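You operate a simulated robot arm through the tools that you are given. There is no shell and no other tool. Be economical: measure what you need, move in short steps, check, and stop when the job is done.

You are at the controls of a simulated two-armed robot. One attempt, no reset.

TASK
Take the cap off the rinse water bottle and lay it down on the green mat.
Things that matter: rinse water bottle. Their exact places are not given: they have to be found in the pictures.

The check looks at the end state, three seconds after you hand in, the way a careful person would. Anything else that was tipped, shoved, dropped, spilled or broken makes it a failure. Lids that push on must go on centred and level and be pressed home; caps that screw on are set level and turned clockwise until they are tight.

THE ROBOT
Two 7-joint arms with two-finger parallel grippers on one trunk, on a base that drives. Base frame: it is fixed to the floor where the robot stands at the start and does not move with it; the origin is under the middle of the robot, x ahead of it, y to its left, z up; the surface under the hand at the start is at about z = 86.3. Units: cm, degrees, N and s.
The left shoulder is at the start at [8, 13.1, 94.7], the right one opposite. With the tool pointing down near the work surface each hand reaches from about 38 to 86 cm from the robot's upright axis, wherever it stands, measured 20 degrees to its own side. Payload 1.57 kg a hand.
The tool frame of a hand sits at the grasp point between the pads (the TCP): z along the fingers, y along the line on which they close. The tips reach 3 cm beyond it. Largest opening 11 cm; finger width 2.4, thickness 1.2; the body of the gripper, 4.8 by 11.2 cm, starts 7.8 cm behind the TCP.
Orientation is that of the tool frame in the base frame, as a unit quaternion [x, y, z, w]. With the fingers straight down and closing along the base's y, the tool's x points along the base's -x, its y along +y and its z along -z.

THE INTERFACE
- The arms move only by the tool drive_tool. It takes "left_commands", "right_commands" or both (then of equal length, played together; a hand with none holds still); each is a list of rows, each a list of 3 entries, a list of its own where there are three numbers: the opening, from 0 (shut) to 1 (fully open), then the shift along the tool's x, y, z in cm, then the turn, a rotation vector about the tool's x, y, z in degrees. In form: [[jaw, [dx, dy, dz], [rx, ry, rz]], ...]. A call has 1 to 12 rows; each row shifts and turns the commanded pose from where the row before left it, along the tool's axes as they then stand. Rows are played at 5 a second. More than 5 cm and 8.6 degrees between two rows, or a gripper value outside its range, and nothing of the call is played. Where a pose cannot be reached the arm comes as near as it can. A force on the tool above 40 N (or 10 N above the force at the start of the call, whichever is more), or a blocked arm, ends the call early, and 0.2 s more pass. Each finger travels about 10.8 cm/s and halts on what it meets, pressing with about 33 N; the grip force reading is that of the motor and also rises with nothing between the fingers. The clock runs only during rows and for 0.2 s after the last one: add rows that do not move to give the fingers time. It gives the time, the measured TCP pose, the force on the tool (base axes), the opening and the grip force at its end, in the units of the frame above (readings bear some noise), with the torque about the TCP (base axes, N m) and any sound that the robot's microphone picked up.
- Cameras (640 x 400 px; columns grow to the right, rows downward): "scene" is now at [-4.71, -1.59, 145.14]; the picture's right is [-0.20, -0.98, 0.00], its down [-0.42, 0.08, -0.90] and it looks along [0.89, -0.18, -0.43] (base axes); focal length 262 px, centre (320, 200). "left" rides on the left gripper at [7, -1.6, -14.1] in its tool frame; the picture's right is [0.23, 0.97, 0.00], its down [-0.86, 0.20, -0.48] and it looks along [-0.47, 0.11, 0.88] (tool axes); focal length 222 px, centre (320, 200). "right" rides on the right gripper at [7, 1.6, -14.1] in its tool frame; the picture's right is [-0.23, 0.97, 0.00], its down [-0.86, -0.20, -0.48] and it looks along [-0.47, -0.11, 0.88] (tool axes); focal length 222 px, centre (320, 200).
- capture(camera): a new picture of that camera. The clock stands still meanwhile.
- base_move(legs): drives the robot by 1 to 6 legs, each [ahead, left, turn to the left] in cm, cm and degrees, along the robot's own axes; the way and the turn of a leg run together, so that a leg with both is an arc; at most 150 cm and 180 degrees a leg. The arms and the cameras ride along, it lands a little off, and it stops where it bumps. It gives what a move gives.
- pan_tilt(pan, tilt): turns the head with the scene camera to pan (to the left, within 109 degrees either way) and tilt (down, from -29 to 69), counted from straight ahead of the robot. It gives what a move gives.
- measure_at(camera, pixels): there is no depth. For up to 12 entries [column, row, z] of the newest picture of that camera ("zoom" is the newest enlarged one), the place [x, y] in the base frame at which the ray of that pixel passes the height z, good to about 0.2 cm, but the place of the scene camera against the robot may be out by one fixed shift of up to 1.8 cm in any direction. The clock stands still meanwhile.
- enlarge(camera, box): a new picture of the part [left, top, right, bottom] of that camera's present view, enlarged. The clock stands still meanwhile.
- job_done(): hands the job in; it is judged then, once.

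Go step by step. Measure first, check grasps and placings, and put right what went wrong. The budget is 80 turns and 70 pictures, counting those below and the enlarged ones. Unless the task says otherwise, let go and move clear before handing in, and close with one line.

The tools are called after ">>>" as a command line: name --argument value ..., lists and objects as JSON in quotes. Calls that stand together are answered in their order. drive_tool: Moves the arms, as the interface text tells. Its arguments: {"type":"object","properties":{"left_commands":{"type":"array","items":{"type":"array"}},"right_commands":{"type":"array","items":{"type":"array"}}},"required":[]} The other tools are called the same way: base_move (legs) drives the base; pan_tilt (pan, tilt) turns the head that bears the scene camera; capture (camera) takes a picture; measure_at (camera, pixels) gives the place at which the rays of pixels pass given heights; enlarge (camera, box) takes an enlarged picture of a part of a camera's view; job_done () hands the job in.

At the start:

```text
time_s: 0.0
left_position: [50.59, 7.17, 126.22]
left_tcp_rot: [0.0, 1.0, 0.0, 0.001]
left_force: [-0.6, -0.4, -1.4]
left_moment: [0.02, -0.01, 0.02]
left_gripper_width: 11.0
left_grasp_force: 0.0
right_position: [50.23, -33.27, 132.94]
right_tcp_rot: [0.0, 1.0, 0.0, 0.0]
right_force: [-0.2, -0.4, 0.0]
right_moment: [-0.03, 0.03, -0.03]
right_gripper_width: 11.01
right_grasp_force: 0.0
robot x, y, heading: [0.13, -0.01, 0.1]
head pan, tilt: [-11.4, 25.3]
```

scene: 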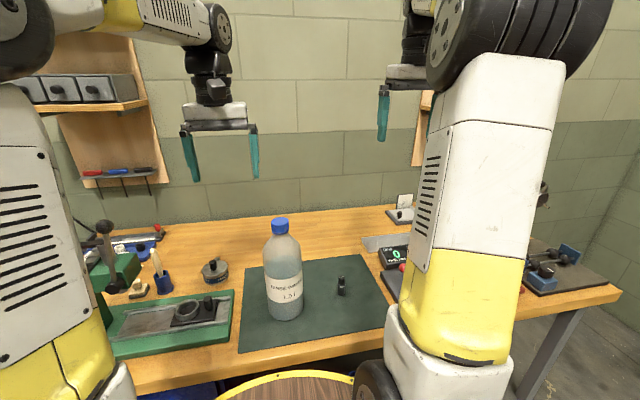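
right: 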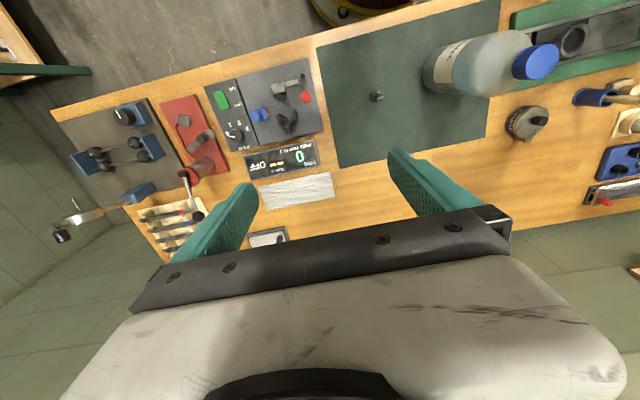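
left: 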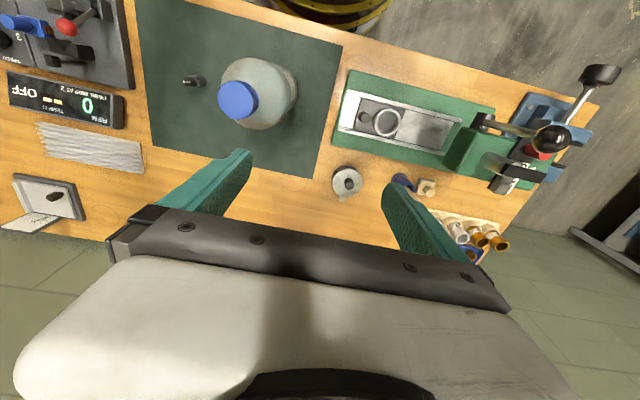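

The bottle with its blue cap stands on the green mat (scene 280,225; left 238,100). I'll look closer and measure.

>>> enlarge --camera "scene" --box '[220, 200, 380, 340]'

>>> enlarge --camera "left" --box '[130, 30, 350, 170]'

>>> measure_at --camera "scene" --pixels '[[286, 318, 86.3], [267, 312, 86.3], [303, 308, 86.3], [280, 222, 108], [280, 222, 105], [271, 230, 106], [289, 230, 106], [342, 294, 86.3], [240, 350, 86.3], [385, 325, 86.3], [350, 255, 86.3], [245, 268, 86.3]]'

>>> measure_at --camera "left" --pixels '[[238, 100, 104], [238, 100, 106], [238, 100, 108], [238, 100, 110], [218, 100, 106], [258, 100, 106], [192, 82, 88]]'

>>> measure_at --camera "right" --pixels '[[541, 62, 104], [541, 62, 106], [541, 62, 108], [541, 62, 110], [377, 96, 88]]'

```text
2.86 times, centred on (300, 270) of scene
```

zoom: 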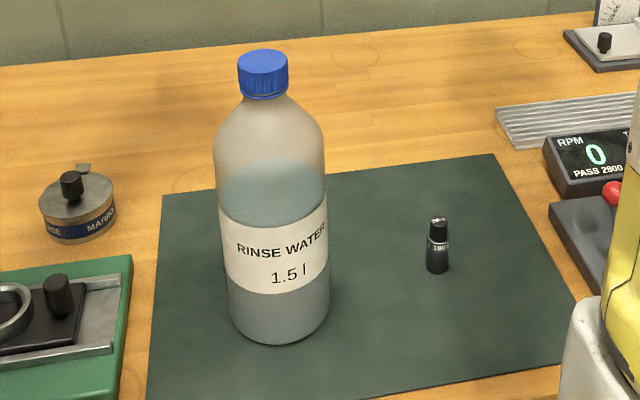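

```text
2.86 times, centred on (240, 100) of left
```

zoom: 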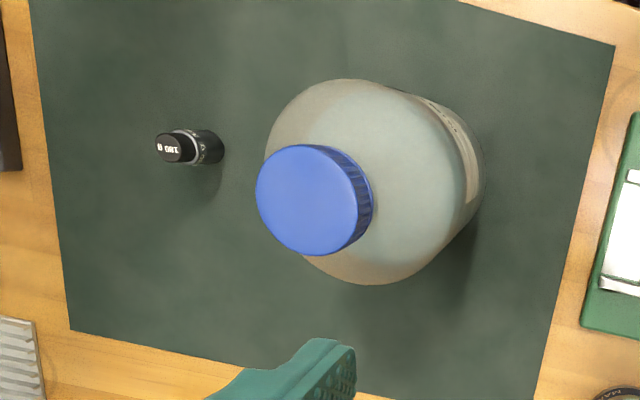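

```text
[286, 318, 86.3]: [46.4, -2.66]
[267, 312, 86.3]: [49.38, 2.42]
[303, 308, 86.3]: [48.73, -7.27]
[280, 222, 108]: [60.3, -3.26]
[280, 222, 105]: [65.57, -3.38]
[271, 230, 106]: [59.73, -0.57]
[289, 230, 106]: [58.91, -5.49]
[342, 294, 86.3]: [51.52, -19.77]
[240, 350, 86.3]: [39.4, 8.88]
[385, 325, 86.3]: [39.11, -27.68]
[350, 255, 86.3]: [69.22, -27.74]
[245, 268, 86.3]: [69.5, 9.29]
```

```text
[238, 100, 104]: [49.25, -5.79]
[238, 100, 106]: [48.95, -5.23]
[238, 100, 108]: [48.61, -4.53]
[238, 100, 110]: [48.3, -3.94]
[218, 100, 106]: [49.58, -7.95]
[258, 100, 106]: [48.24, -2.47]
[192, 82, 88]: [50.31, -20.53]
```

```text
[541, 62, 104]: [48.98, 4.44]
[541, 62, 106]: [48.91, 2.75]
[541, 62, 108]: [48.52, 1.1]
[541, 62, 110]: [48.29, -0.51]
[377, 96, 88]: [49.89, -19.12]
```

The cap's three views meet near (48, -3, 113), so the cap is about 4.7 cm wide on a bottle about 27 cm tall. I'll move the left hand above it and look again.

>>> drive_tool --left_commands '[[1, [0.6, -2.5, 0], [0, 0, 0]], [1, [0.6, -2.5, 0], [0, 0, 0]], [1, [0.7, -2.5, 0], [0, 0, 0]], [1, [0.7, -2.5, 0], [0, 0, 0]], [1, [0, 0, 0], [0, 0, 0]], [1, [0, 0, 0], [0, 0, 0]]]'

>>> capture --camera "left"

>>> capture --camera "scene"

```text
time_s: 1.4
left_position: [48.02, -2.94, 126.14]
left_tcp_rot: [-0.001, 1.0, 0.0, -0.001]
left_force: [0.1, -0.1, -0.8]
left_moment: [-0.02, -0.02, 0.04]
left_gripper_width: 10.98
left_grasp_force: 0.1
right_position: [50.24, -33.19, 132.94]
right_tcp_rot: [0.0, 1.0, 0.001, 0.0]
right_force: [0.0, 0.7, -0.8]
right_moment: [-0.03, -0.03, 0.01]
right_gripper_width: 11.01
right_grasp_force: 0.0
robot x, y, heading: [0.17, -0.08, 0.1]
head pan, tilt: [-11.4, 25.3]
```

```text
64 pictures are left
```

left: 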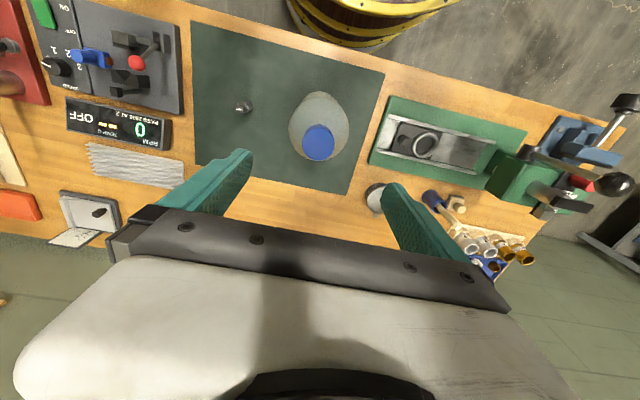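

```text
63 pictures are left
```

scene: 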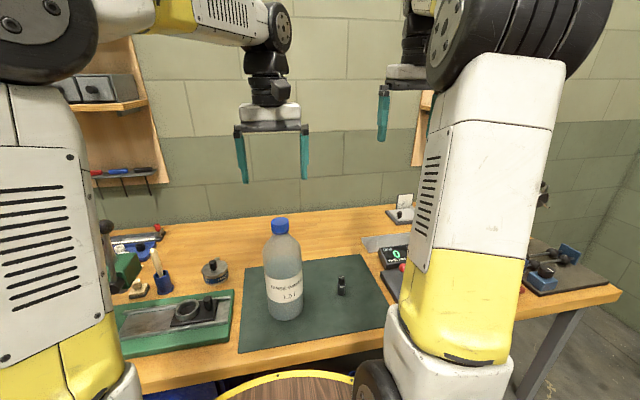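

The cap now sits at left (318,142). I'll measure it at candidate heights to triangulate with the earlier view.

>>> enlarge --camera "left" --box '[260, 80, 380, 180]'

>>> measure_at --camera "left" --pixels '[[318, 142, 108], [318, 142, 111], [318, 142, 113], [318, 142, 115], [243, 107, 88]]'

```text
4.00 times, centred on (320, 130) of left
```

zoom: 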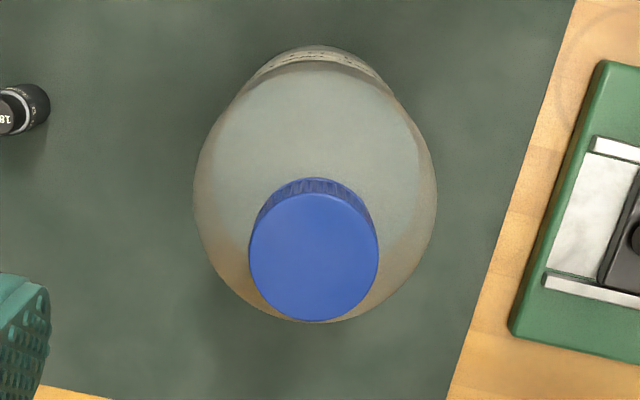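

```text
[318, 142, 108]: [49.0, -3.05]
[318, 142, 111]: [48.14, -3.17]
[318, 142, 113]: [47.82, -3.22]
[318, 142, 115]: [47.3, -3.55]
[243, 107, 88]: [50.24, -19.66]
```

>>> measure_at --camera "zoom" --pixels '[[313, 257, 112], [313, 257, 113], [313, 257, 114], [249, 250, 113], [378, 250, 113], [313, 320, 113], [313, 192, 113], [313, 180, 110.5]]'

```text
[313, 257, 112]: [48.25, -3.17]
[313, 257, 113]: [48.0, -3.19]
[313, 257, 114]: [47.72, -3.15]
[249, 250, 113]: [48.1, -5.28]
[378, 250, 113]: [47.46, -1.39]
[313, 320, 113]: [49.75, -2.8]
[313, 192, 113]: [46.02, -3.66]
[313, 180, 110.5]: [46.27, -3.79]
```

The cap centre is at about (48.0, -3.2) with its top near z 113 and a width of about 4 cm. I'll wind the left hand clockwise first, so it has room to unscrew anticlockwise.

>>> drive_tool --left_commands '[[1, [0, -0.25, 0], [0, 0, 8]], [1, [0, 0, 0], [0, 0, 8]], [1, [0, 0, 0], [0, 0, 8]], [1, [0, 0, 0], [0, 0, 8]], [1, [0, 0, 0], [0, 0, 8]], [1, [0, 0, 0], [0, 0, 8]], [1, [0, 0, 0], [0, 0, 8]], [1, [0, 0, 0], [0, 0, 8]], [1, [0, 0, 0], [0, 0, 8]], [1, [0, 0, 0], [0, 0, 0]], [1, [0, 0, 0], [0, 0, 0]]]'

>>> capture --camera "left"

```text
time_s: 3.8
left_position: [48.12, -3.13, 126.16]
left_tcp_rot: [0.588, 0.809, 0.001, 0.0]
left_force: [1.0, 0.0, -0.2]
left_moment: [-0.02, -0.03, -0.01]
left_gripper_width: 11.02
left_grasp_force: 0.1
right_position: [50.2, -33.23, 132.87]
right_tcp_rot: [0.0, 1.0, 0.0, 0.0]
right_force: [1.3, 0.0, 0.0]
right_moment: [0.03, 0.04, -0.01]
right_gripper_width: 11.01
right_grasp_force: 0.0
robot x, y, heading: [-0.19, 0.19, -0.1]
head pan, tilt: [-11.4, 25.3]
```

```text
61 pictures are left
```

left: 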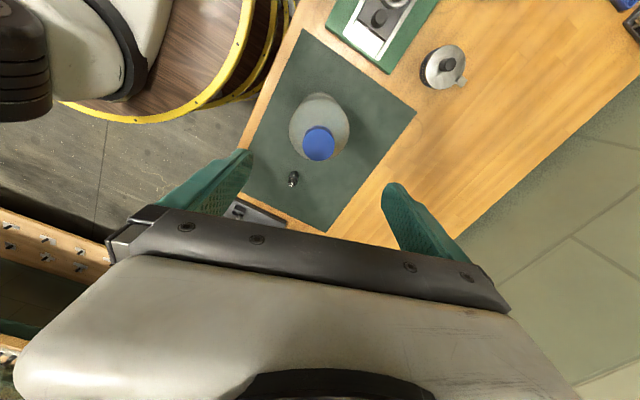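

The cap stays at (318,143) after the turn, so it lies on the tool axis. I'll descend around it with the jaws partly closed.

>>> drive_tool --left_commands '[[0.75, [0, 0, 3], [0, 0, 0]], [0.7, [0, 0, 3], [0, 0, 0]], [0.7, [0, 0, 2.5], [0, 0, 0]], [0.7, [0, 0, 2], [0, 0, 0]], [0.7, [0, 0, 1.5], [0, 0, 0]], [0.7, [0, 0, 0.7], [0, 0, 0]], [0.7, [0, 0, 0], [0, 0, 0]], [0.7, [0, 0, 0], [0, 0, 0]]]'

>>> capture --camera "left"

>>> enlarge --camera "scene" --box '[200, 160, 360, 260]'

```text
time_s: 5.6
left_position: [48.16, -3.2, 113.53]
left_tcp_rot: [0.588, 0.809, 0.0, 0.0]
left_force: [-0.3, 0.1, 0.3]
left_moment: [0.0, -0.01, 0.0]
left_gripper_width: 7.71
left_grasp_force: 0.1
right_position: [50.17, -33.2, 132.92]
right_tcp_rot: [-0.001, 1.0, 0.0, 0.001]
right_force: [-0.8, 0.0, -0.1]
right_moment: [-0.03, -0.02, 0.01]
right_gripper_width: 10.97
right_grasp_force: 0.0
robot x, y, heading: [-0.22, -0.01, -0.1]
head pan, tilt: [-11.4, 25.3]
```

```text
60 pictures are left
```

left: 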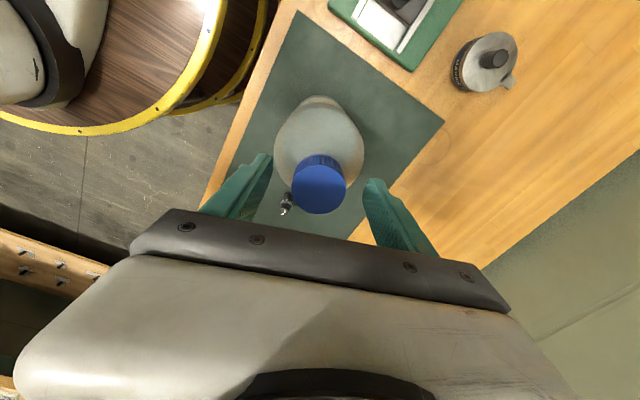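

```text
4.00 times, centred on (280, 210) of scene
```

zoom: 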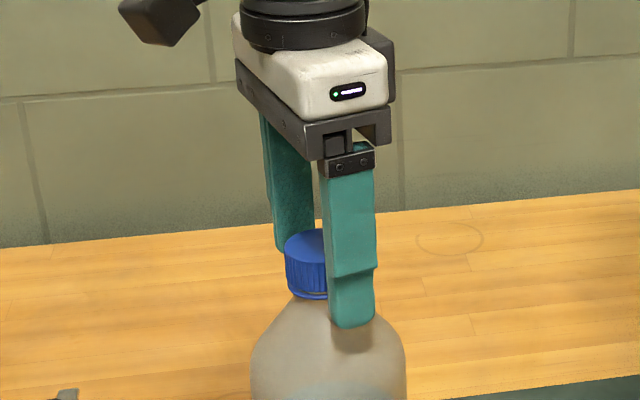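

The fingers straddle the cap (left 319,189). I'll check centring once more.

>>> measure_at --camera "left" --pixels '[[319, 190, 113], [319, 190, 112], [293, 188, 113], [346, 188, 113]]'

```text
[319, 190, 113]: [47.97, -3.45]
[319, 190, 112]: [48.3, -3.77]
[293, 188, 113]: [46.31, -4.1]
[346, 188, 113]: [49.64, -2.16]
```

Centred within about 0.2 cm. Closing on the cap.

>>> drive_tool --left_commands '[[0.5, [0, -0.15, 0], [0, 0, 0]], [0.42, [0, 0, 0], [0, 0, 0]], [0.38, [0, 0, 0], [0, 0, 0]], [0.35, [0, 0, 0], [0, 0, 0]], [0.3, [0, 0, 0], [0, 0, 0]], [0.25, [0, 0, 0], [0, 0, 0]], [0.25, [0, 0, 0], [0, 0, 0]]]'

>>> enlarge --camera "scene" --box '[220, 180, 380, 340]'

```text
time_s: 7.2
left_position: [47.98, -3.09, 113.6]
left_tcp_rot: [0.588, 0.809, 0.0, 0.0]
left_force: [1.3, -0.4, 0.5]
left_moment: [-0.02, -0.02, -0.02]
left_gripper_width: 3.77
left_grasp_force: 33.4
right_position: [50.28, -33.13, 133.05]
right_tcp_rot: [0.0, 1.0, 0.0, 0.0]
right_force: [-0.3, -0.6, -0.3]
right_moment: [0.01, 0.0, -0.02]
right_gripper_width: 11.02
right_grasp_force: 0.0
robot x, y, heading: [0.24, -0.15, -0.1]
head pan, tilt: [-11.4, 25.3]
```

```text
2.50 times, centred on (300, 260) of scene
```

zoom: 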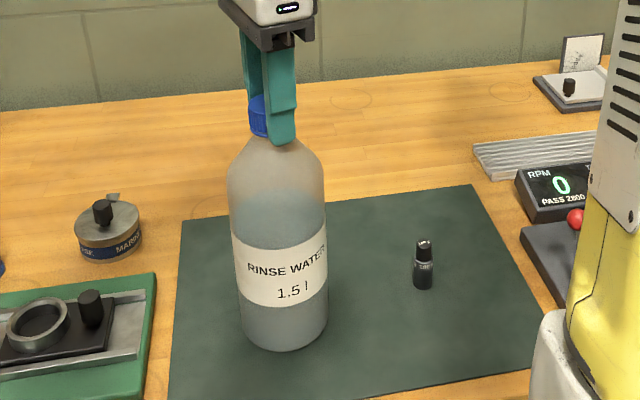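

The grip is firm at 3.77 cm and the bottle hasn't moved. I'll make a small anticlockwise test turn and watch the torque and the label.

>>> drive_tool --left_commands '[[0.25, [0, 0, 0], [0, 0, -5]], [0.25, [0, 0, 0], [0, 0, -5]], [0.25, [0, 0, 0], [0, 0, -5]], [0.25, [0, 0, 0], [0, 0, -5]], [0.25, [0, 0, 0], [0, 0, 0]]]'

>>> enlarge --camera "scene" --box '[220, 180, 380, 340]'

```text
time_s: 8.4
left_position: [47.92, -3.23, 113.53]
left_tcp_rot: [0.438, 0.899, 0.0, -0.001]
left_force: [0.3, 1.8, 4.7]
left_moment: [0.06, 0.06, -0.02]
left_gripper_width: 3.71
left_grasp_force: 33.1
right_position: [50.2, -33.13, 133.05]
right_tcp_rot: [0.0, 1.0, 0.0, 0.001]
right_force: [0.2, -0.5, 0.0]
right_moment: [0.03, -0.01, 0.0]
right_gripper_width: 10.99
right_grasp_force: 0.0
robot x, y, heading: [0.12, 0.13, -0.0]
head pan, tilt: [-11.4, 25.3]
```

```text
2.50 times, centred on (300, 260) of scene
```

zoom: 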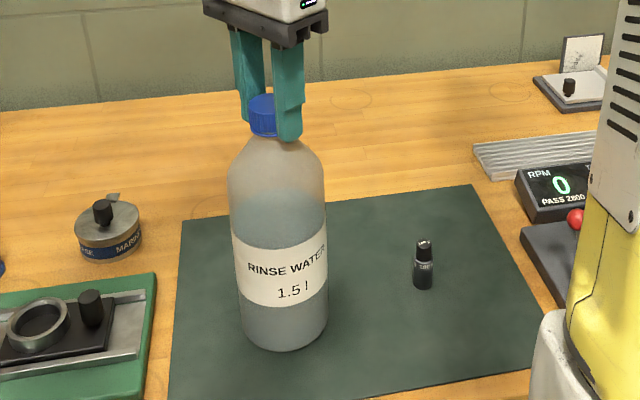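

The label did not move and the cap now pushes up at about 4.7 N, so it is unscrewing without help. I'll keep turning with a slight rise.

>>> drive_tool --left_commands '[[0.25, [0, 0, -0.02], [0, 0, -8]], [0.25, [0, 0, -0.01], [0, 0, -8]], [0.25, [0, 0, -0.01], [0, 0, -8]], [0.25, [0, 0, -0.01], [0, 0, -8]], [0.25, [0, 0, -0.01], [0, 0, -8]], [0.25, [0, 0, -0.01], [0, 0, -8]], [0.25, [0, 0, -0.01], [0, 0, -8]], [0.25, [0, 0, -0.01], [0, 0, -8]], [0.25, [0, 0, -0.01], [0, 0, -8]], [0.25, [0, 0, -0.01], [0, 0, -8]], [0.25, [0, 0, 0], [0, 0, 0]]]'

>>> enlarge --camera "scene" --box '[220, 180, 380, 340]'

```text
time_s: 10.8
left_position: [47.85, -3.21, 113.58]
left_tcp_rot: [-0.243, 0.97, 0.0, 0.0]
left_force: [-1.9, 0.4, 1.3]
left_moment: [0.0, 0.02, 0.0]
left_gripper_width: 3.76
left_grasp_force: 33.1
right_position: [50.28, -33.24, 132.92]
right_tcp_rot: [0.0, 1.0, 0.0, 0.0]
right_force: [-1.1, 0.0, 0.1]
right_moment: [0.01, 0.03, 0.02]
right_gripper_width: 10.99
right_grasp_force: 0.0
robot x, y, heading: [0.09, -0.18, 0.2]
head pan, tilt: [-11.4, 25.3]
```

```text
2.50 times, centred on (300, 260) of scene
```

zoom: 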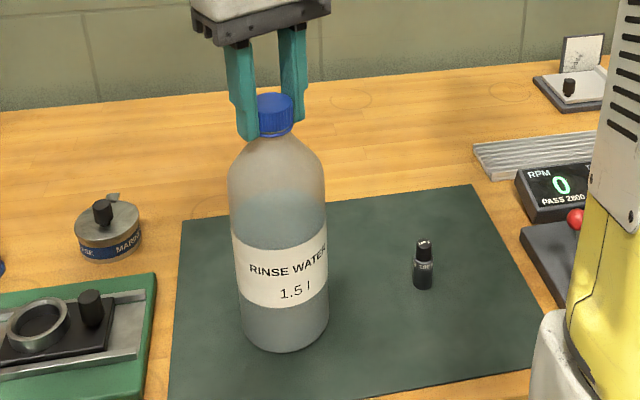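

The label has shifted only a couple of degrees, so the cap is turning relative to the bottle. I'll go on another 80°.

>>> drive_tool --left_commands '[[0.25, [0, 0, -0.01], [0, 0, -8]], [0.25, [0, 0, -0.01], [0, 0, -8]], [0.25, [0, 0, -0.01], [0, 0, -8]], [0.25, [0, 0, -0.01], [0, 0, -8]], [0.25, [0, 0, -0.01], [0, 0, -8]], [0.25, [0, 0, -0.01], [0, 0, -8]], [0.25, [0, 0, -0.01], [0, 0, -8]], [0.25, [0, 0, -0.01], [0, 0, -8]], [0.25, [0, 0, -0.01], [0, 0, -8]], [0.25, [0, 0, -0.01], [0, 0, -8]], [0.25, [0, 0, 0], [0, 0, 0]]]'

>>> enlarge --camera "scene" --box '[220, 180, 380, 340]'

```text
time_s: 13.2
left_position: [47.84, -3.07, 113.62]
left_tcp_rot: [0.81, -0.587, 0.0, 0.0]
left_force: [-1.0, -0.8, 0.6]
left_moment: [0.01, 0.06, -0.03]
left_gripper_width: 3.76
left_grasp_force: 33.0
right_position: [50.25, -33.2, 132.8]
right_tcp_rot: [0.001, 1.0, -0.001, -0.001]
right_force: [0.0, 0.4, -0.5]
right_moment: [0.02, 0.01, -0.01]
right_gripper_width: 10.99
right_grasp_force: 0.1
robot x, y, heading: [0.04, -0.32, 0.2]
head pan, tilt: [-11.4, 25.3]
```

```text
2.50 times, centred on (300, 260) of scene
```

zoom: 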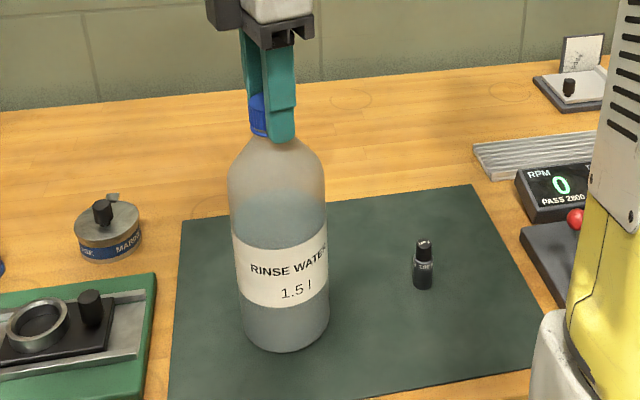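

That makes 180° of turn with the label nearly still. I'll let go, wind back and take a new grip.

>>> drive_tool --left_commands '[[0.6, [0, 0, 0], [0, 0, 0]], [0.6, [0, 0, 0], [0, 0, 0]], [0.6, [0, 0, 0], [0, 0, 8]], [0.6, [0, 0, 0], [0, 0, 8]], [0.6, [0, 0, 0], [0, 0, 8]], [0.6, [0, 0, 0], [0, 0, 8]], [0.6, [0, 0, 0], [0, 0, 8]], [0.6, [0, 0, 0], [0, 0, 8]], [0.6, [0, 0, 0], [0, 0, 8]], [0.6, [0, 0, 0], [0, 0, 8]], [0.6, [0, 0, 0], [0, 0, 8]], [0.6, [0, 0, 0], [0, 0, 8]]]'

>>> drive_tool --left_commands '[[0.6, [0, 0, 0], [0, 0, 8]], [0.6, [0, 0, 0], [0, 0, 8]], [0.6, [0, 0, 0], [0, 0, 8]], [0.6, [0, 0, 0], [0, 0, 8]], [0.6, [0, 0, 0], [0, 0, 8]], [0.6, [0, 0, 0], [0, 0, 8]], [0.6, [0, 0, 0], [0, 0, 8]], [0.6, [0, 0, 0], [0, 0, 8]], [0.6, [0, 0, 0], [0, 0, 8]], [0.6, [0, 0, 0], [0, 0, 8]], [0.6, [0, 0, 0], [0, 0, 8]], [0.6, [0, 0, 0], [0, 0, 0]]]'

>>> capture --camera "left"

>>> enlarge --camera "scene" --box '[240, 200, 320, 260]'

```text
time_s: 15.8
left_position: [47.88, -3.13, 113.72]
left_tcp_rot: [-0.241, 0.97, 0.0, 0.0]
left_force: [0.6, 0.1, 0.6]
left_moment: [-0.03, -0.01, -0.01]
left_gripper_width: 6.6
left_grasp_force: 0.1
right_position: [50.14, -33.18, 132.94]
right_tcp_rot: [0.0, 1.0, 0.0, 0.0]
right_force: [0.6, 0.2, 0.0]
right_moment: [0.0, -0.01, 0.0]
right_gripper_width: 10.99
right_grasp_force: 0.1
robot x, y, heading: [0.03, -0.3, -0.1]
head pan, tilt: [-11.4, 25.3]
```

```text
time_s: 18.4
left_position: [47.88, -3.17, 113.7]
left_tcp_rot: [0.502, 0.865, 0.0, 0.0]
left_force: [-0.3, -0.1, -0.9]
left_moment: [0.02, 0.0, 0.0]
left_gripper_width: 6.61
left_grasp_force: 0.1
right_position: [50.19, -33.02, 133.0]
right_tcp_rot: [0.0, 1.0, 0.0, -0.001]
right_force: [-0.7, -1.3, -0.5]
right_moment: [-0.01, 0.0, 0.0]
right_gripper_width: 10.99
right_grasp_force: 0.0
robot x, y, heading: [-0.11, 0.19, 0.3]
head pan, tilt: [-11.4, 25.3]
```

```text
54 pictures are left
```

left: 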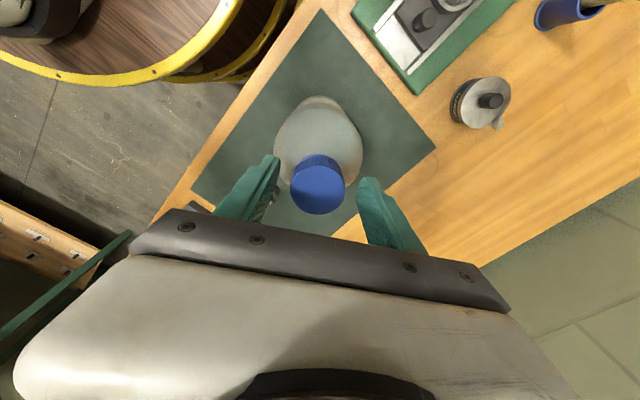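

```text
6.67 times, centred on (280, 230) of scene
```

zoom: 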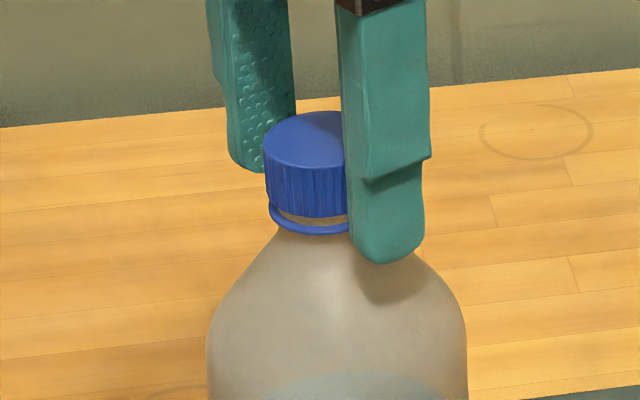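

The cap has risen clear of the tamper ring, so it's working. I'll regrip and turn on.

>>> drive_tool --left_commands '[[0.4, [0, 0, 0], [0, 0, 0]], [0.3, [0, 0, 0], [0, 0, 0]], [0.25, [0, 0, 0], [0, 0, 0]], [0.25, [0, 0, 0], [0, 0, 0]], [0.25, [0, 0, -0.01], [0, 0, -8]], [0.25, [0, 0, -0.01], [0, 0, -8]], [0.25, [0, 0, -0.01], [0, 0, -8]], [0.25, [0, 0, -0.01], [0, 0, -8]], [0.25, [0, 0, -0.01], [0, 0, -8]], [0.25, [0, 0, -0.01], [0, 0, -8]], [0.25, [0, 0, -0.01], [0, 0, -8]], [0.25, [0, 0, -0.01], [0, 0, -8]]]'

>>> drive_tool --left_commands '[[0.25, [0, 0, -0.01], [0, 0, -8]], [0.25, [0, 0, -0.01], [0, 0, -8]], [0.25, [0, 0, -0.01], [0, 0, -8]], [0.25, [0, 0, -0.01], [0, 0, -8]], [0.25, [0, 0, -0.01], [0, 0, -8]], [0.25, [0, 0, -0.01], [0, 0, -8]], [0.25, [0, 0, -0.01], [0, 0, -8]], [0.25, [0, 0, -0.01], [0, 0, -8]], [0.25, [0, 0, -0.01], [0, 0, -8]], [0.25, [0, 0, -0.01], [0, 0, -8]], [0.25, [0, 0, -0.01], [0, 0, -8]], [0.25, [0, 0, 0], [0, 0, 0]]]'

>>> enlarge --camera "scene" --box '[220, 180, 380, 340]'

```text
time_s: 21.0
left_position: [47.93, -3.25, 113.86]
left_tcp_rot: [-0.035, 0.999, 0.0, 0.0]
left_force: [1.2, -0.1, -0.2]
left_moment: [0.09, -0.05, -0.02]
left_gripper_width: 3.73
left_grasp_force: 32.6
right_position: [50.13, -33.19, 132.97]
right_tcp_rot: [0.001, 1.0, 0.0, 0.0]
right_force: [-1.0, 0.9, -0.6]
right_moment: [0.01, 0.03, -0.02]
right_gripper_width: 11.02
right_grasp_force: 0.1
robot x, y, heading: [-0.04, 0.22, -0.2]
head pan, tilt: [-11.4, 25.3]
```

```text
time_s: 23.6
left_position: [48.0, -3.07, 113.79]
left_tcp_rot: [0.719, -0.695, 0.0, 0.0]
left_force: [0.5, -0.6, -1.1]
left_moment: [-0.04, -0.01, 0.01]
left_gripper_width: 3.73
left_grasp_force: 32.9
right_position: [50.3, -33.16, 132.92]
right_tcp_rot: [-0.001, 1.0, 0.0, 0.0]
right_force: [0.2, -0.2, 0.2]
right_moment: [0.04, -0.03, -0.02]
right_gripper_width: 11.0
right_grasp_force: 0.0
robot x, y, heading: [-0.14, -0.23, -0.1]
head pan, tilt: [-11.4, 25.3]
```

```text
2.50 times, centred on (300, 260) of scene
```

zoom: 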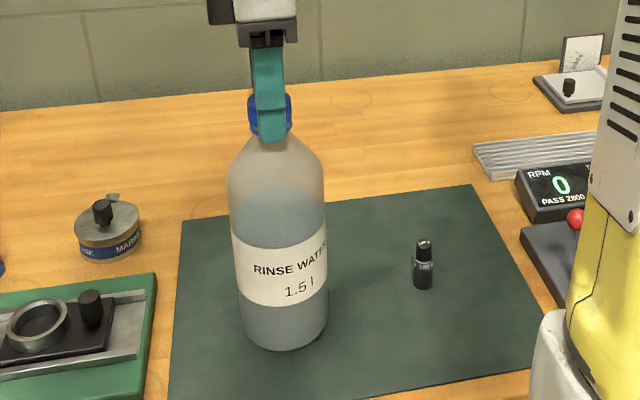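

About 330° turned in all, with light forces. I'll try a tiny lift of 0.2 cm to see whether the thread has let go.

>>> drive_tool --left_commands '[[0.25, [0, 0, -0.1], [0, 0, 0]], [0.25, [0, 0, -0.1], [0, 0, 0]], [0.25, [0, 0, 0], [0, 0, 0]]]'

>>> enlarge --camera "scene" --box '[240, 200, 320, 260]'

```text
time_s: 24.4
left_position: [47.95, -3.01, 114.0]
left_tcp_rot: [0.719, -0.695, 0.0, -0.001]
left_force: [1.0, -0.9, 0.2]
left_moment: [-0.03, -0.01, 0.03]
left_gripper_width: 3.71
left_grasp_force: 33.0
right_position: [50.33, -33.09, 132.9]
right_tcp_rot: [0.0, 1.0, 0.0, 0.0]
right_force: [0.4, 0.3, 0.9]
right_moment: [0.03, -0.02, -0.02]
right_gripper_width: 10.97
right_grasp_force: 0.0
robot x, y, heading: [-0.0, -0.25, -0.2]
head pan, tilt: [-11.4, 25.3]
```

```text
6.67 times, centred on (280, 230) of scene
```

zoom: 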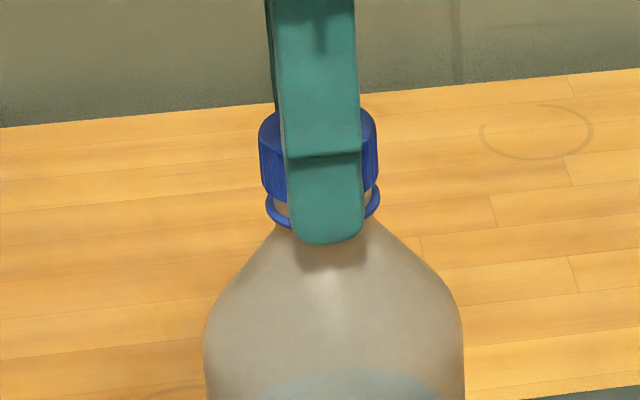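

No load was felt and the gap widened. I'll lift another 0.6 cm.

>>> drive_tool --left_commands '[[0.25, [0, 0, -0.2], [0, 0, 0]], [0.25, [0, 0, -0.2], [0, 0, 0]], [0.25, [0, 0, -0.2], [0, 0, 0]], [0.25, [0, 0, 0], [0, 0, 0]]]'

>>> enlarge --camera "scene" --box '[220, 180, 380, 340]'

```text
time_s: 25.4
left_position: [47.9, -3.16, 114.83]
left_tcp_rot: [0.719, -0.695, 0.0, 0.0]
left_force: [1.1, 1.4, -1.1]
left_moment: [-0.01, -0.04, 0.04]
left_gripper_width: 3.7
left_grasp_force: 33.1
right_position: [50.27, -33.14, 132.8]
right_tcp_rot: [0.0, 1.0, 0.0, 0.0]
right_force: [-0.4, 0.1, 0.1]
right_moment: [-0.02, -0.01, -0.01]
right_gripper_width: 11.01
right_grasp_force: 0.0
robot x, y, heading: [0.04, 0.06, 0.2]
head pan, tilt: [-11.4, 25.3]
```

```text
2.50 times, centred on (300, 260) of scene
```

zoom: 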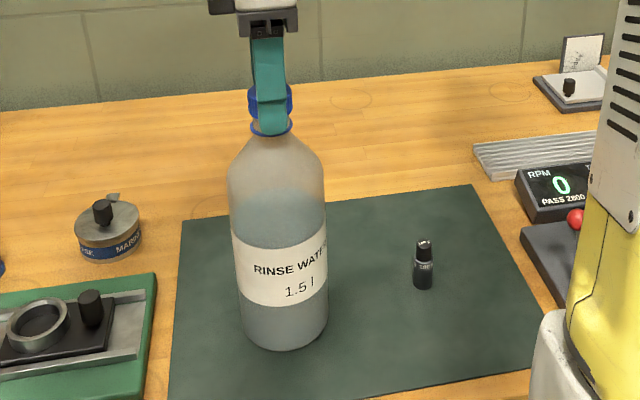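

The cap is off and the bottle hasn't moved. I'll raise it clear, then carry it to a free part of the mat behind and to the left of the bottle, near (62, 3).

>>> drive_tool --left_commands '[[0.25, [0, 0, -1], [0, 0, 0]], [0.25, [0, 0, -2], [0, 0, 0]], [0.25, [0, 0, -2], [0, 0, 0]], [0.25, [0, 0, -2], [0, 0, 0]], [0.25, [-1, -2.5, 0], [0, 0, 0]], [0.25, [-1, -2.5, 0], [0, 0, 0]], [0.25, [-1, -2.5, 0], [0, 0, 0]], [0.25, [-1.2, -2.5, 0], [0, 0, 0]], [0.25, [-1.2, -2.5, 0], [0, 0, 0]], [0.25, [-1.2, -2, 0], [0, 0, 0]], [0.25, [0, 0, 0], [0, 0, 0]]]'

>>> capture --camera "scene"

>>> capture --camera "left"

```text
time_s: 27.8
left_position: [62.24, 3.91, 121.95]
left_tcp_rot: [0.719, -0.695, 0.001, 0.0]
left_force: [0.5, 0.4, -0.2]
left_moment: [0.0, -0.03, 0.0]
left_gripper_width: 3.72
left_grasp_force: 33.0
right_position: [50.33, -33.06, 132.97]
right_tcp_rot: [0.0, 1.0, 0.0, 0.0]
right_force: [0.0, 0.0, 0.3]
right_moment: [-0.01, -0.01, -0.01]
right_gripper_width: 11.01
right_grasp_force: 0.1
robot x, y, heading: [0.1, -0.27, -0.0]
head pan, tilt: [-11.4, 25.3]
```

```text
49 pictures are left
```

scene: 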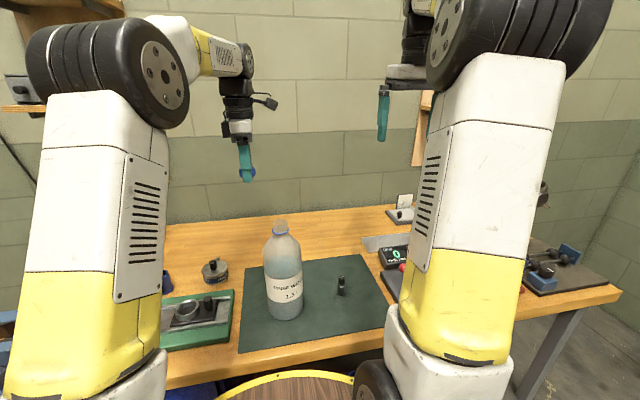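

```text
48 pictures are left
```

left: 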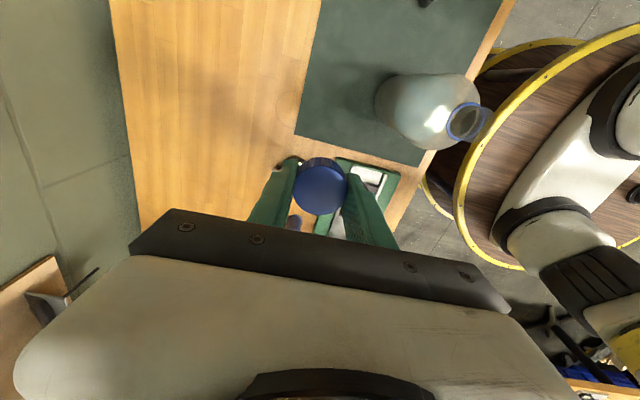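

The cap is held in the jaws and the bottle is open and upright. I'll measure the mat's edges in the left picture.

>>> measure_at --camera "left" --pixels '[[296, 134, 86.5], [420, 164, 86.5], [355, 148, 86.5], [312, 65, 86.5]]'

>>> measure_at --camera "scene" --pixels '[[240, 352, 86.5], [246, 268, 86.5], [348, 255, 86.5]]'

```text
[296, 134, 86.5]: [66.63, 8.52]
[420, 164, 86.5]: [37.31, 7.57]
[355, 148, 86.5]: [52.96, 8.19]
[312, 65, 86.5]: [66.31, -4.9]
```

```text
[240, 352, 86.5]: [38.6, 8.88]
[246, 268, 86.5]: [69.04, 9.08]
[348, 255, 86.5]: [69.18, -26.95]
```

The mat spans x 37–66.5 and y up to 8.2, so I'll place at about (60.5, 2.5). First I'll check how far the tips reach below the cap.

>>> enlarge --camera "scene" --box '[215, 130, 279, 190]'

>>> drive_tool --left_commands '[[0.25, [0.7, 0.9, 2], [0, 0, 0]], [0.25, [0.7, 0.8, 4], [0, 0, 0]], [0.25, [0, 0, 4], [0, 0, 0]], [0.25, [0, 0, 4], [0, 0, 0]], [0.25, [0, 0, 3], [0, 0, 0]], [0.25, [0, 0, 3], [0, 0, 0]], [0.25, [0, 0, 0], [0, 0, 0]]]'

>>> capture --camera "scene"

```text
6.67 times, centred on (247, 160) of scene
```

zoom: 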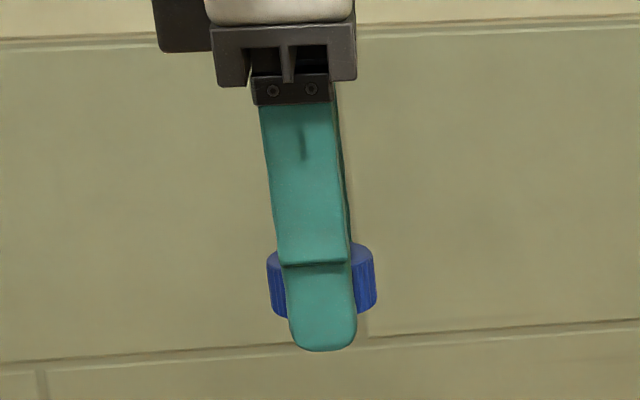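

```text
time_s: 29.4
left_position: [60.57, 2.36, 101.73]
left_tcp_rot: [0.719, -0.695, 0.0, 0.0]
left_force: [0.6, -0.1, -0.5]
left_moment: [0.0, -0.01, 0.01]
left_gripper_width: 3.7
left_grasp_force: 33.1
right_position: [50.17, -33.27, 132.93]
right_tcp_rot: [-0.001, 1.0, -0.001, 0.001]
right_force: [-0.9, 0.6, 0.3]
right_moment: [-0.01, 0.0, 0.01]
right_gripper_width: 10.99
right_grasp_force: 0.2
robot x, y, heading: [-0.25, 0.33, -0.1]
head pan, tilt: [-11.4, 25.3]
```

```text
46 pictures are left
```

scene: 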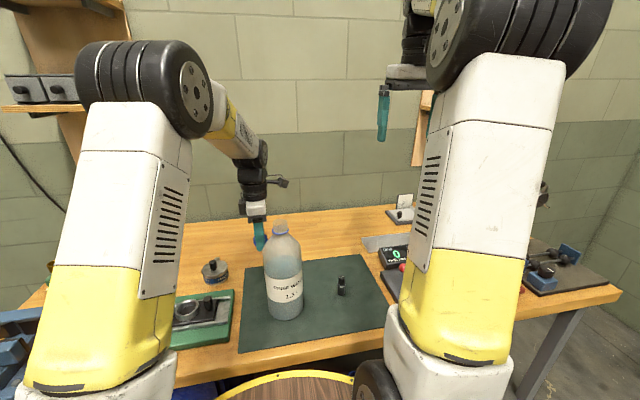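

The tips reach about 1 cm below the cap, so I'll descend until they almost touch the mat and let the cap slide down between the pads.

>>> drive_tool --left_commands '[[0.25, [0, 0, 3], [0, 0, 0]], [0.25, [0, 0, 3], [0, 0, 0]], [0.25, [0, 0, 2.5], [0, 0, 0]], [0.25, [0, 0, 2], [0, 0, 0]], [0.25, [0, 0, 0.7], [0, 0, 0]], [0.25, [0, 0, 0.3], [0, 0, 0]], [0.25, [0, 0, 0], [0, 0, 0]], [0.25, [0, 0, 0], [0, 0, 0]]]'

>>> enlarge --camera "scene" --box '[220, 200, 320, 290]'

>>> capture --camera "left"

```text
time_s: 31.2
left_position: [60.43, 2.53, 90.26]
left_tcp_rot: [0.719, -0.695, 0.0, 0.0]
left_force: [-0.1, -0.8, -1.1]
left_moment: [-0.02, -0.01, -0.01]
left_gripper_width: 3.73
left_grasp_force: 33.3
right_position: [50.28, -33.19, 132.88]
right_tcp_rot: [-0.001, 1.0, 0.0, 0.0]
right_force: [-0.2, -0.2, 0.0]
right_moment: [0.0, -0.02, 0.01]
right_gripper_width: 11.0
right_grasp_force: 0.0
robot x, y, heading: [0.12, -0.51, -0.3]
head pan, tilt: [-11.4, 25.3]
```

```text
4.44 times, centred on (270, 245) of scene
```

zoom: 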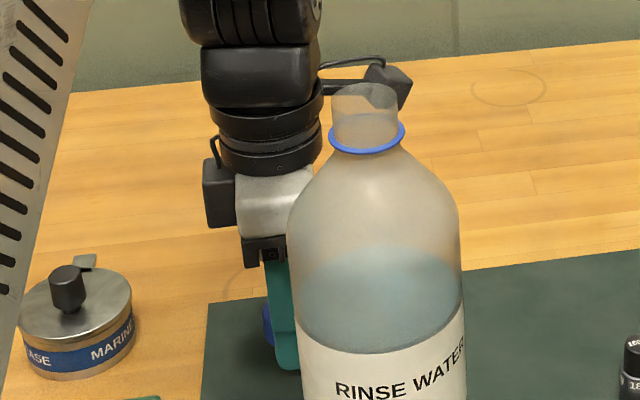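

```text
44 pictures are left
```

left: 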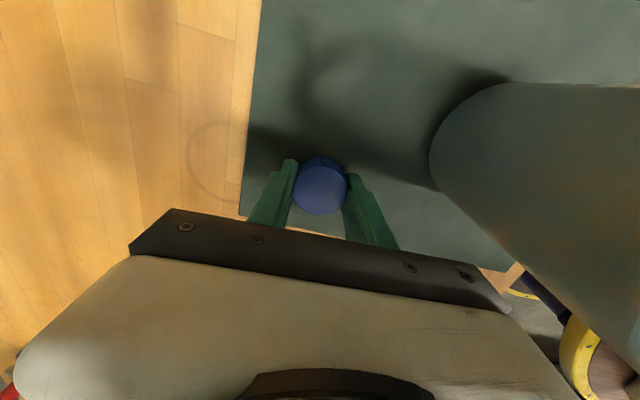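

Clear of everything, with the tips close above the mat. I'll ease down in small steps until contact is felt.

>>> drive_tool --left_commands '[[0.25, [0, 0, 0.2], [0, 0, 0]], [0.25, [0, 0, 0.2], [0, 0, 0]], [0.25, [0, 0, 0.1], [0, 0, 0]], [0.25, [0, 0, 0], [0, 0, 0]]]'

```text
time_s: 32.2
left_position: [60.53, 2.5, 89.74]
left_tcp_rot: [0.719, -0.695, 0.0, 0.0]
left_force: [-0.6, 0.3, -0.3]
left_moment: [0.01, -0.01, -0.01]
left_gripper_width: 3.7
left_grasp_force: 33.2
right_position: [50.23, -33.17, 132.93]
right_tcp_rot: [0.001, 1.0, 0.0, 0.0]
right_force: [-0.4, -0.3, 0.4]
right_moment: [0.03, 0.02, -0.02]
right_gripper_width: 10.98
right_grasp_force: 0.1
robot x, y, heading: [-0.39, -0.01, 0.3]
head pan, tilt: [-11.4, 25.3]
```

>>> drive_tool --left_commands '[[0.25, [0, 0, 0.1], [0, 0, 0]], [0.25, [0, 0, 0.1], [0, 0, 0]], [0.25, [0, 0, 0], [0, 0, 0]]]'

```text
time_s: 33.0
left_position: [60.71, 2.3, 89.58]
left_tcp_rot: [0.719, -0.695, -0.001, 0.0]
left_force: [0.7, -0.3, 0.2]
left_moment: [0.01, -0.03, -0.01]
left_gripper_width: 3.73
left_grasp_force: 33.1
right_position: [50.25, -33.11, 132.96]
right_tcp_rot: [-0.001, 1.0, 0.0, 0.0]
right_force: [0.4, 0.5, 0.3]
right_moment: [0.03, 0.03, -0.01]
right_gripper_width: 10.98
right_grasp_force: 0.1
robot x, y, heading: [-0.15, 0.12, -0.1]
head pan, tilt: [-11.4, 25.3]
```

No contact force yet, and the tips are within a couple of millimetres of the mat. I'll open slightly so the cap slides down, then open further.

>>> drive_tool --left_commands '[[0.35, [0, 0, 0], [0, 0, 0]], [0.36, [0, 0, 0], [0, 0, 0]], [0.37, [0, 0, 0], [0, 0, 0]], [0.38, [0, 0, 0], [0, 0, 0]], [0.4, [0, 0, 0], [0, 0, 0]], [0.42, [0, 0, 0], [0, 0, 0]], [0.45, [0, 0, 0], [0, 0, 0]]]'

>>> enlarge --camera "left" --box '[240, 120, 400, 250]'

```text
time_s: 34.6
left_position: [60.63, 2.42, 89.38]
left_tcp_rot: [0.72, -0.694, -0.001, 0.0]
left_force: [-0.4, -0.2, 0.5]
left_moment: [0.01, -0.01, -0.03]
left_gripper_width: 4.96
left_grasp_force: 0.0
right_position: [50.39, -33.11, 132.97]
right_tcp_rot: [0.0, 1.0, 0.0, -0.001]
right_force: [0.2, 0.3, 1.0]
right_moment: [0.02, -0.01, 0.03]
right_gripper_width: 11.0
right_grasp_force: 0.1
robot x, y, heading: [-0.2, -0.02, 0.1]
head pan, tilt: [-11.4, 25.3]
```

```text
3.08 times, centred on (320, 185) of left
```

zoom: 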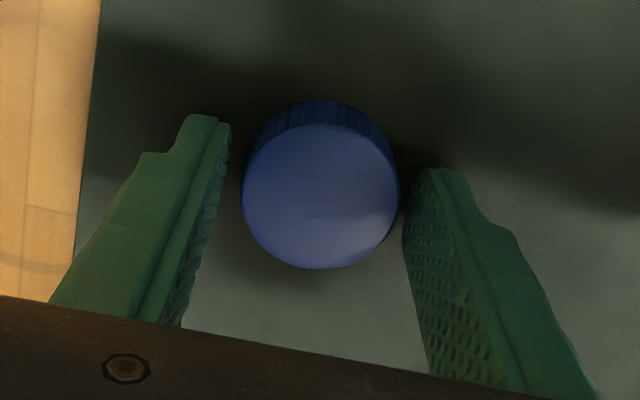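

The cap is free of the pads and sits flat on the mat. I'll open a little more, rise straight up, and check.

>>> drive_tool --left_commands '[[0.6, [0, 0, 0], [0, 0, 0]], [0.65, [0, 0, 0], [0, 0, 0]], [0.65, [0, 0, -1], [0, 0, 0]], [0.65, [0, 0, -3], [0, 0, 0]], [0.65, [0, 0, -4], [0, 0, 0]], [0.65, [0, 0, -4], [0, 0, 0]], [0.65, [0, 0, -4.5], [0, 0, 0]], [0.65, [0, 0, -4.5], [0, 0, 0]], [0.65, [0, 0, -4.5], [0, 0, 0]], [0.65, [0, 0, -4.5], [0, 0, 0]], [0.65, [0, 0, -4.5], [0, 0, 0]], [0.65, [0, 0, 0], [0, 0, 0]]]'

>>> capture --camera "left"

>>> capture --camera "scene"

>>> enlarge --camera "scene" --box '[220, 210, 380, 350]'

```text
time_s: 37.2
left_position: [60.64, 2.82, 124.18]
left_tcp_rot: [0.72, -0.694, 0.0, 0.001]
left_force: [0.3, 0.1, -0.4]
left_moment: [-0.01, -0.02, -0.01]
left_gripper_width: 7.18
left_grasp_force: 0.1
right_position: [50.29, -33.12, 132.96]
right_tcp_rot: [-0.001, 1.0, 0.0, 0.0]
right_force: [0.2, 0.2, -0.4]
right_moment: [0.03, -0.01, -0.02]
right_gripper_width: 11.0
right_grasp_force: 0.1
robot x, y, heading: [-0.29, 0.01, -0.1]
head pan, tilt: [-11.4, 25.3]
```

```text
42 pictures are left
```

left: 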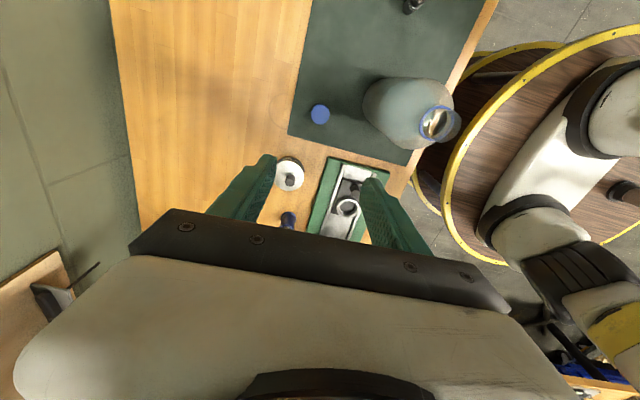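

```text
41 pictures are left
```

scene: 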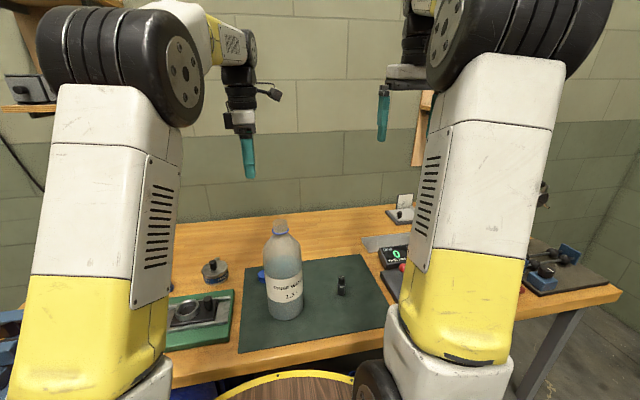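

```text
2.86 times, centred on (300, 280) of scene
```

zoom: 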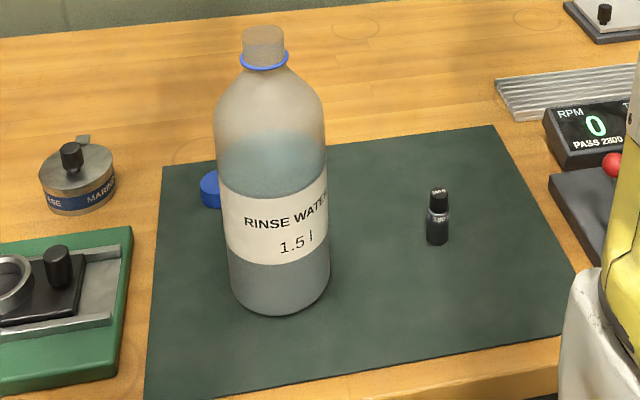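

The cap lies flat on the mat (left 320,114). The bottle stands upright and open, nothing else has moved, and the hand is clear, so I'm handing in.

>>> job_done

```text
The job is handed in.
```

The rinse water bottle's cap is unscrewed and lying flat on the green mat, and the open bottle is standing upright where it was, with nothing else disturbed.
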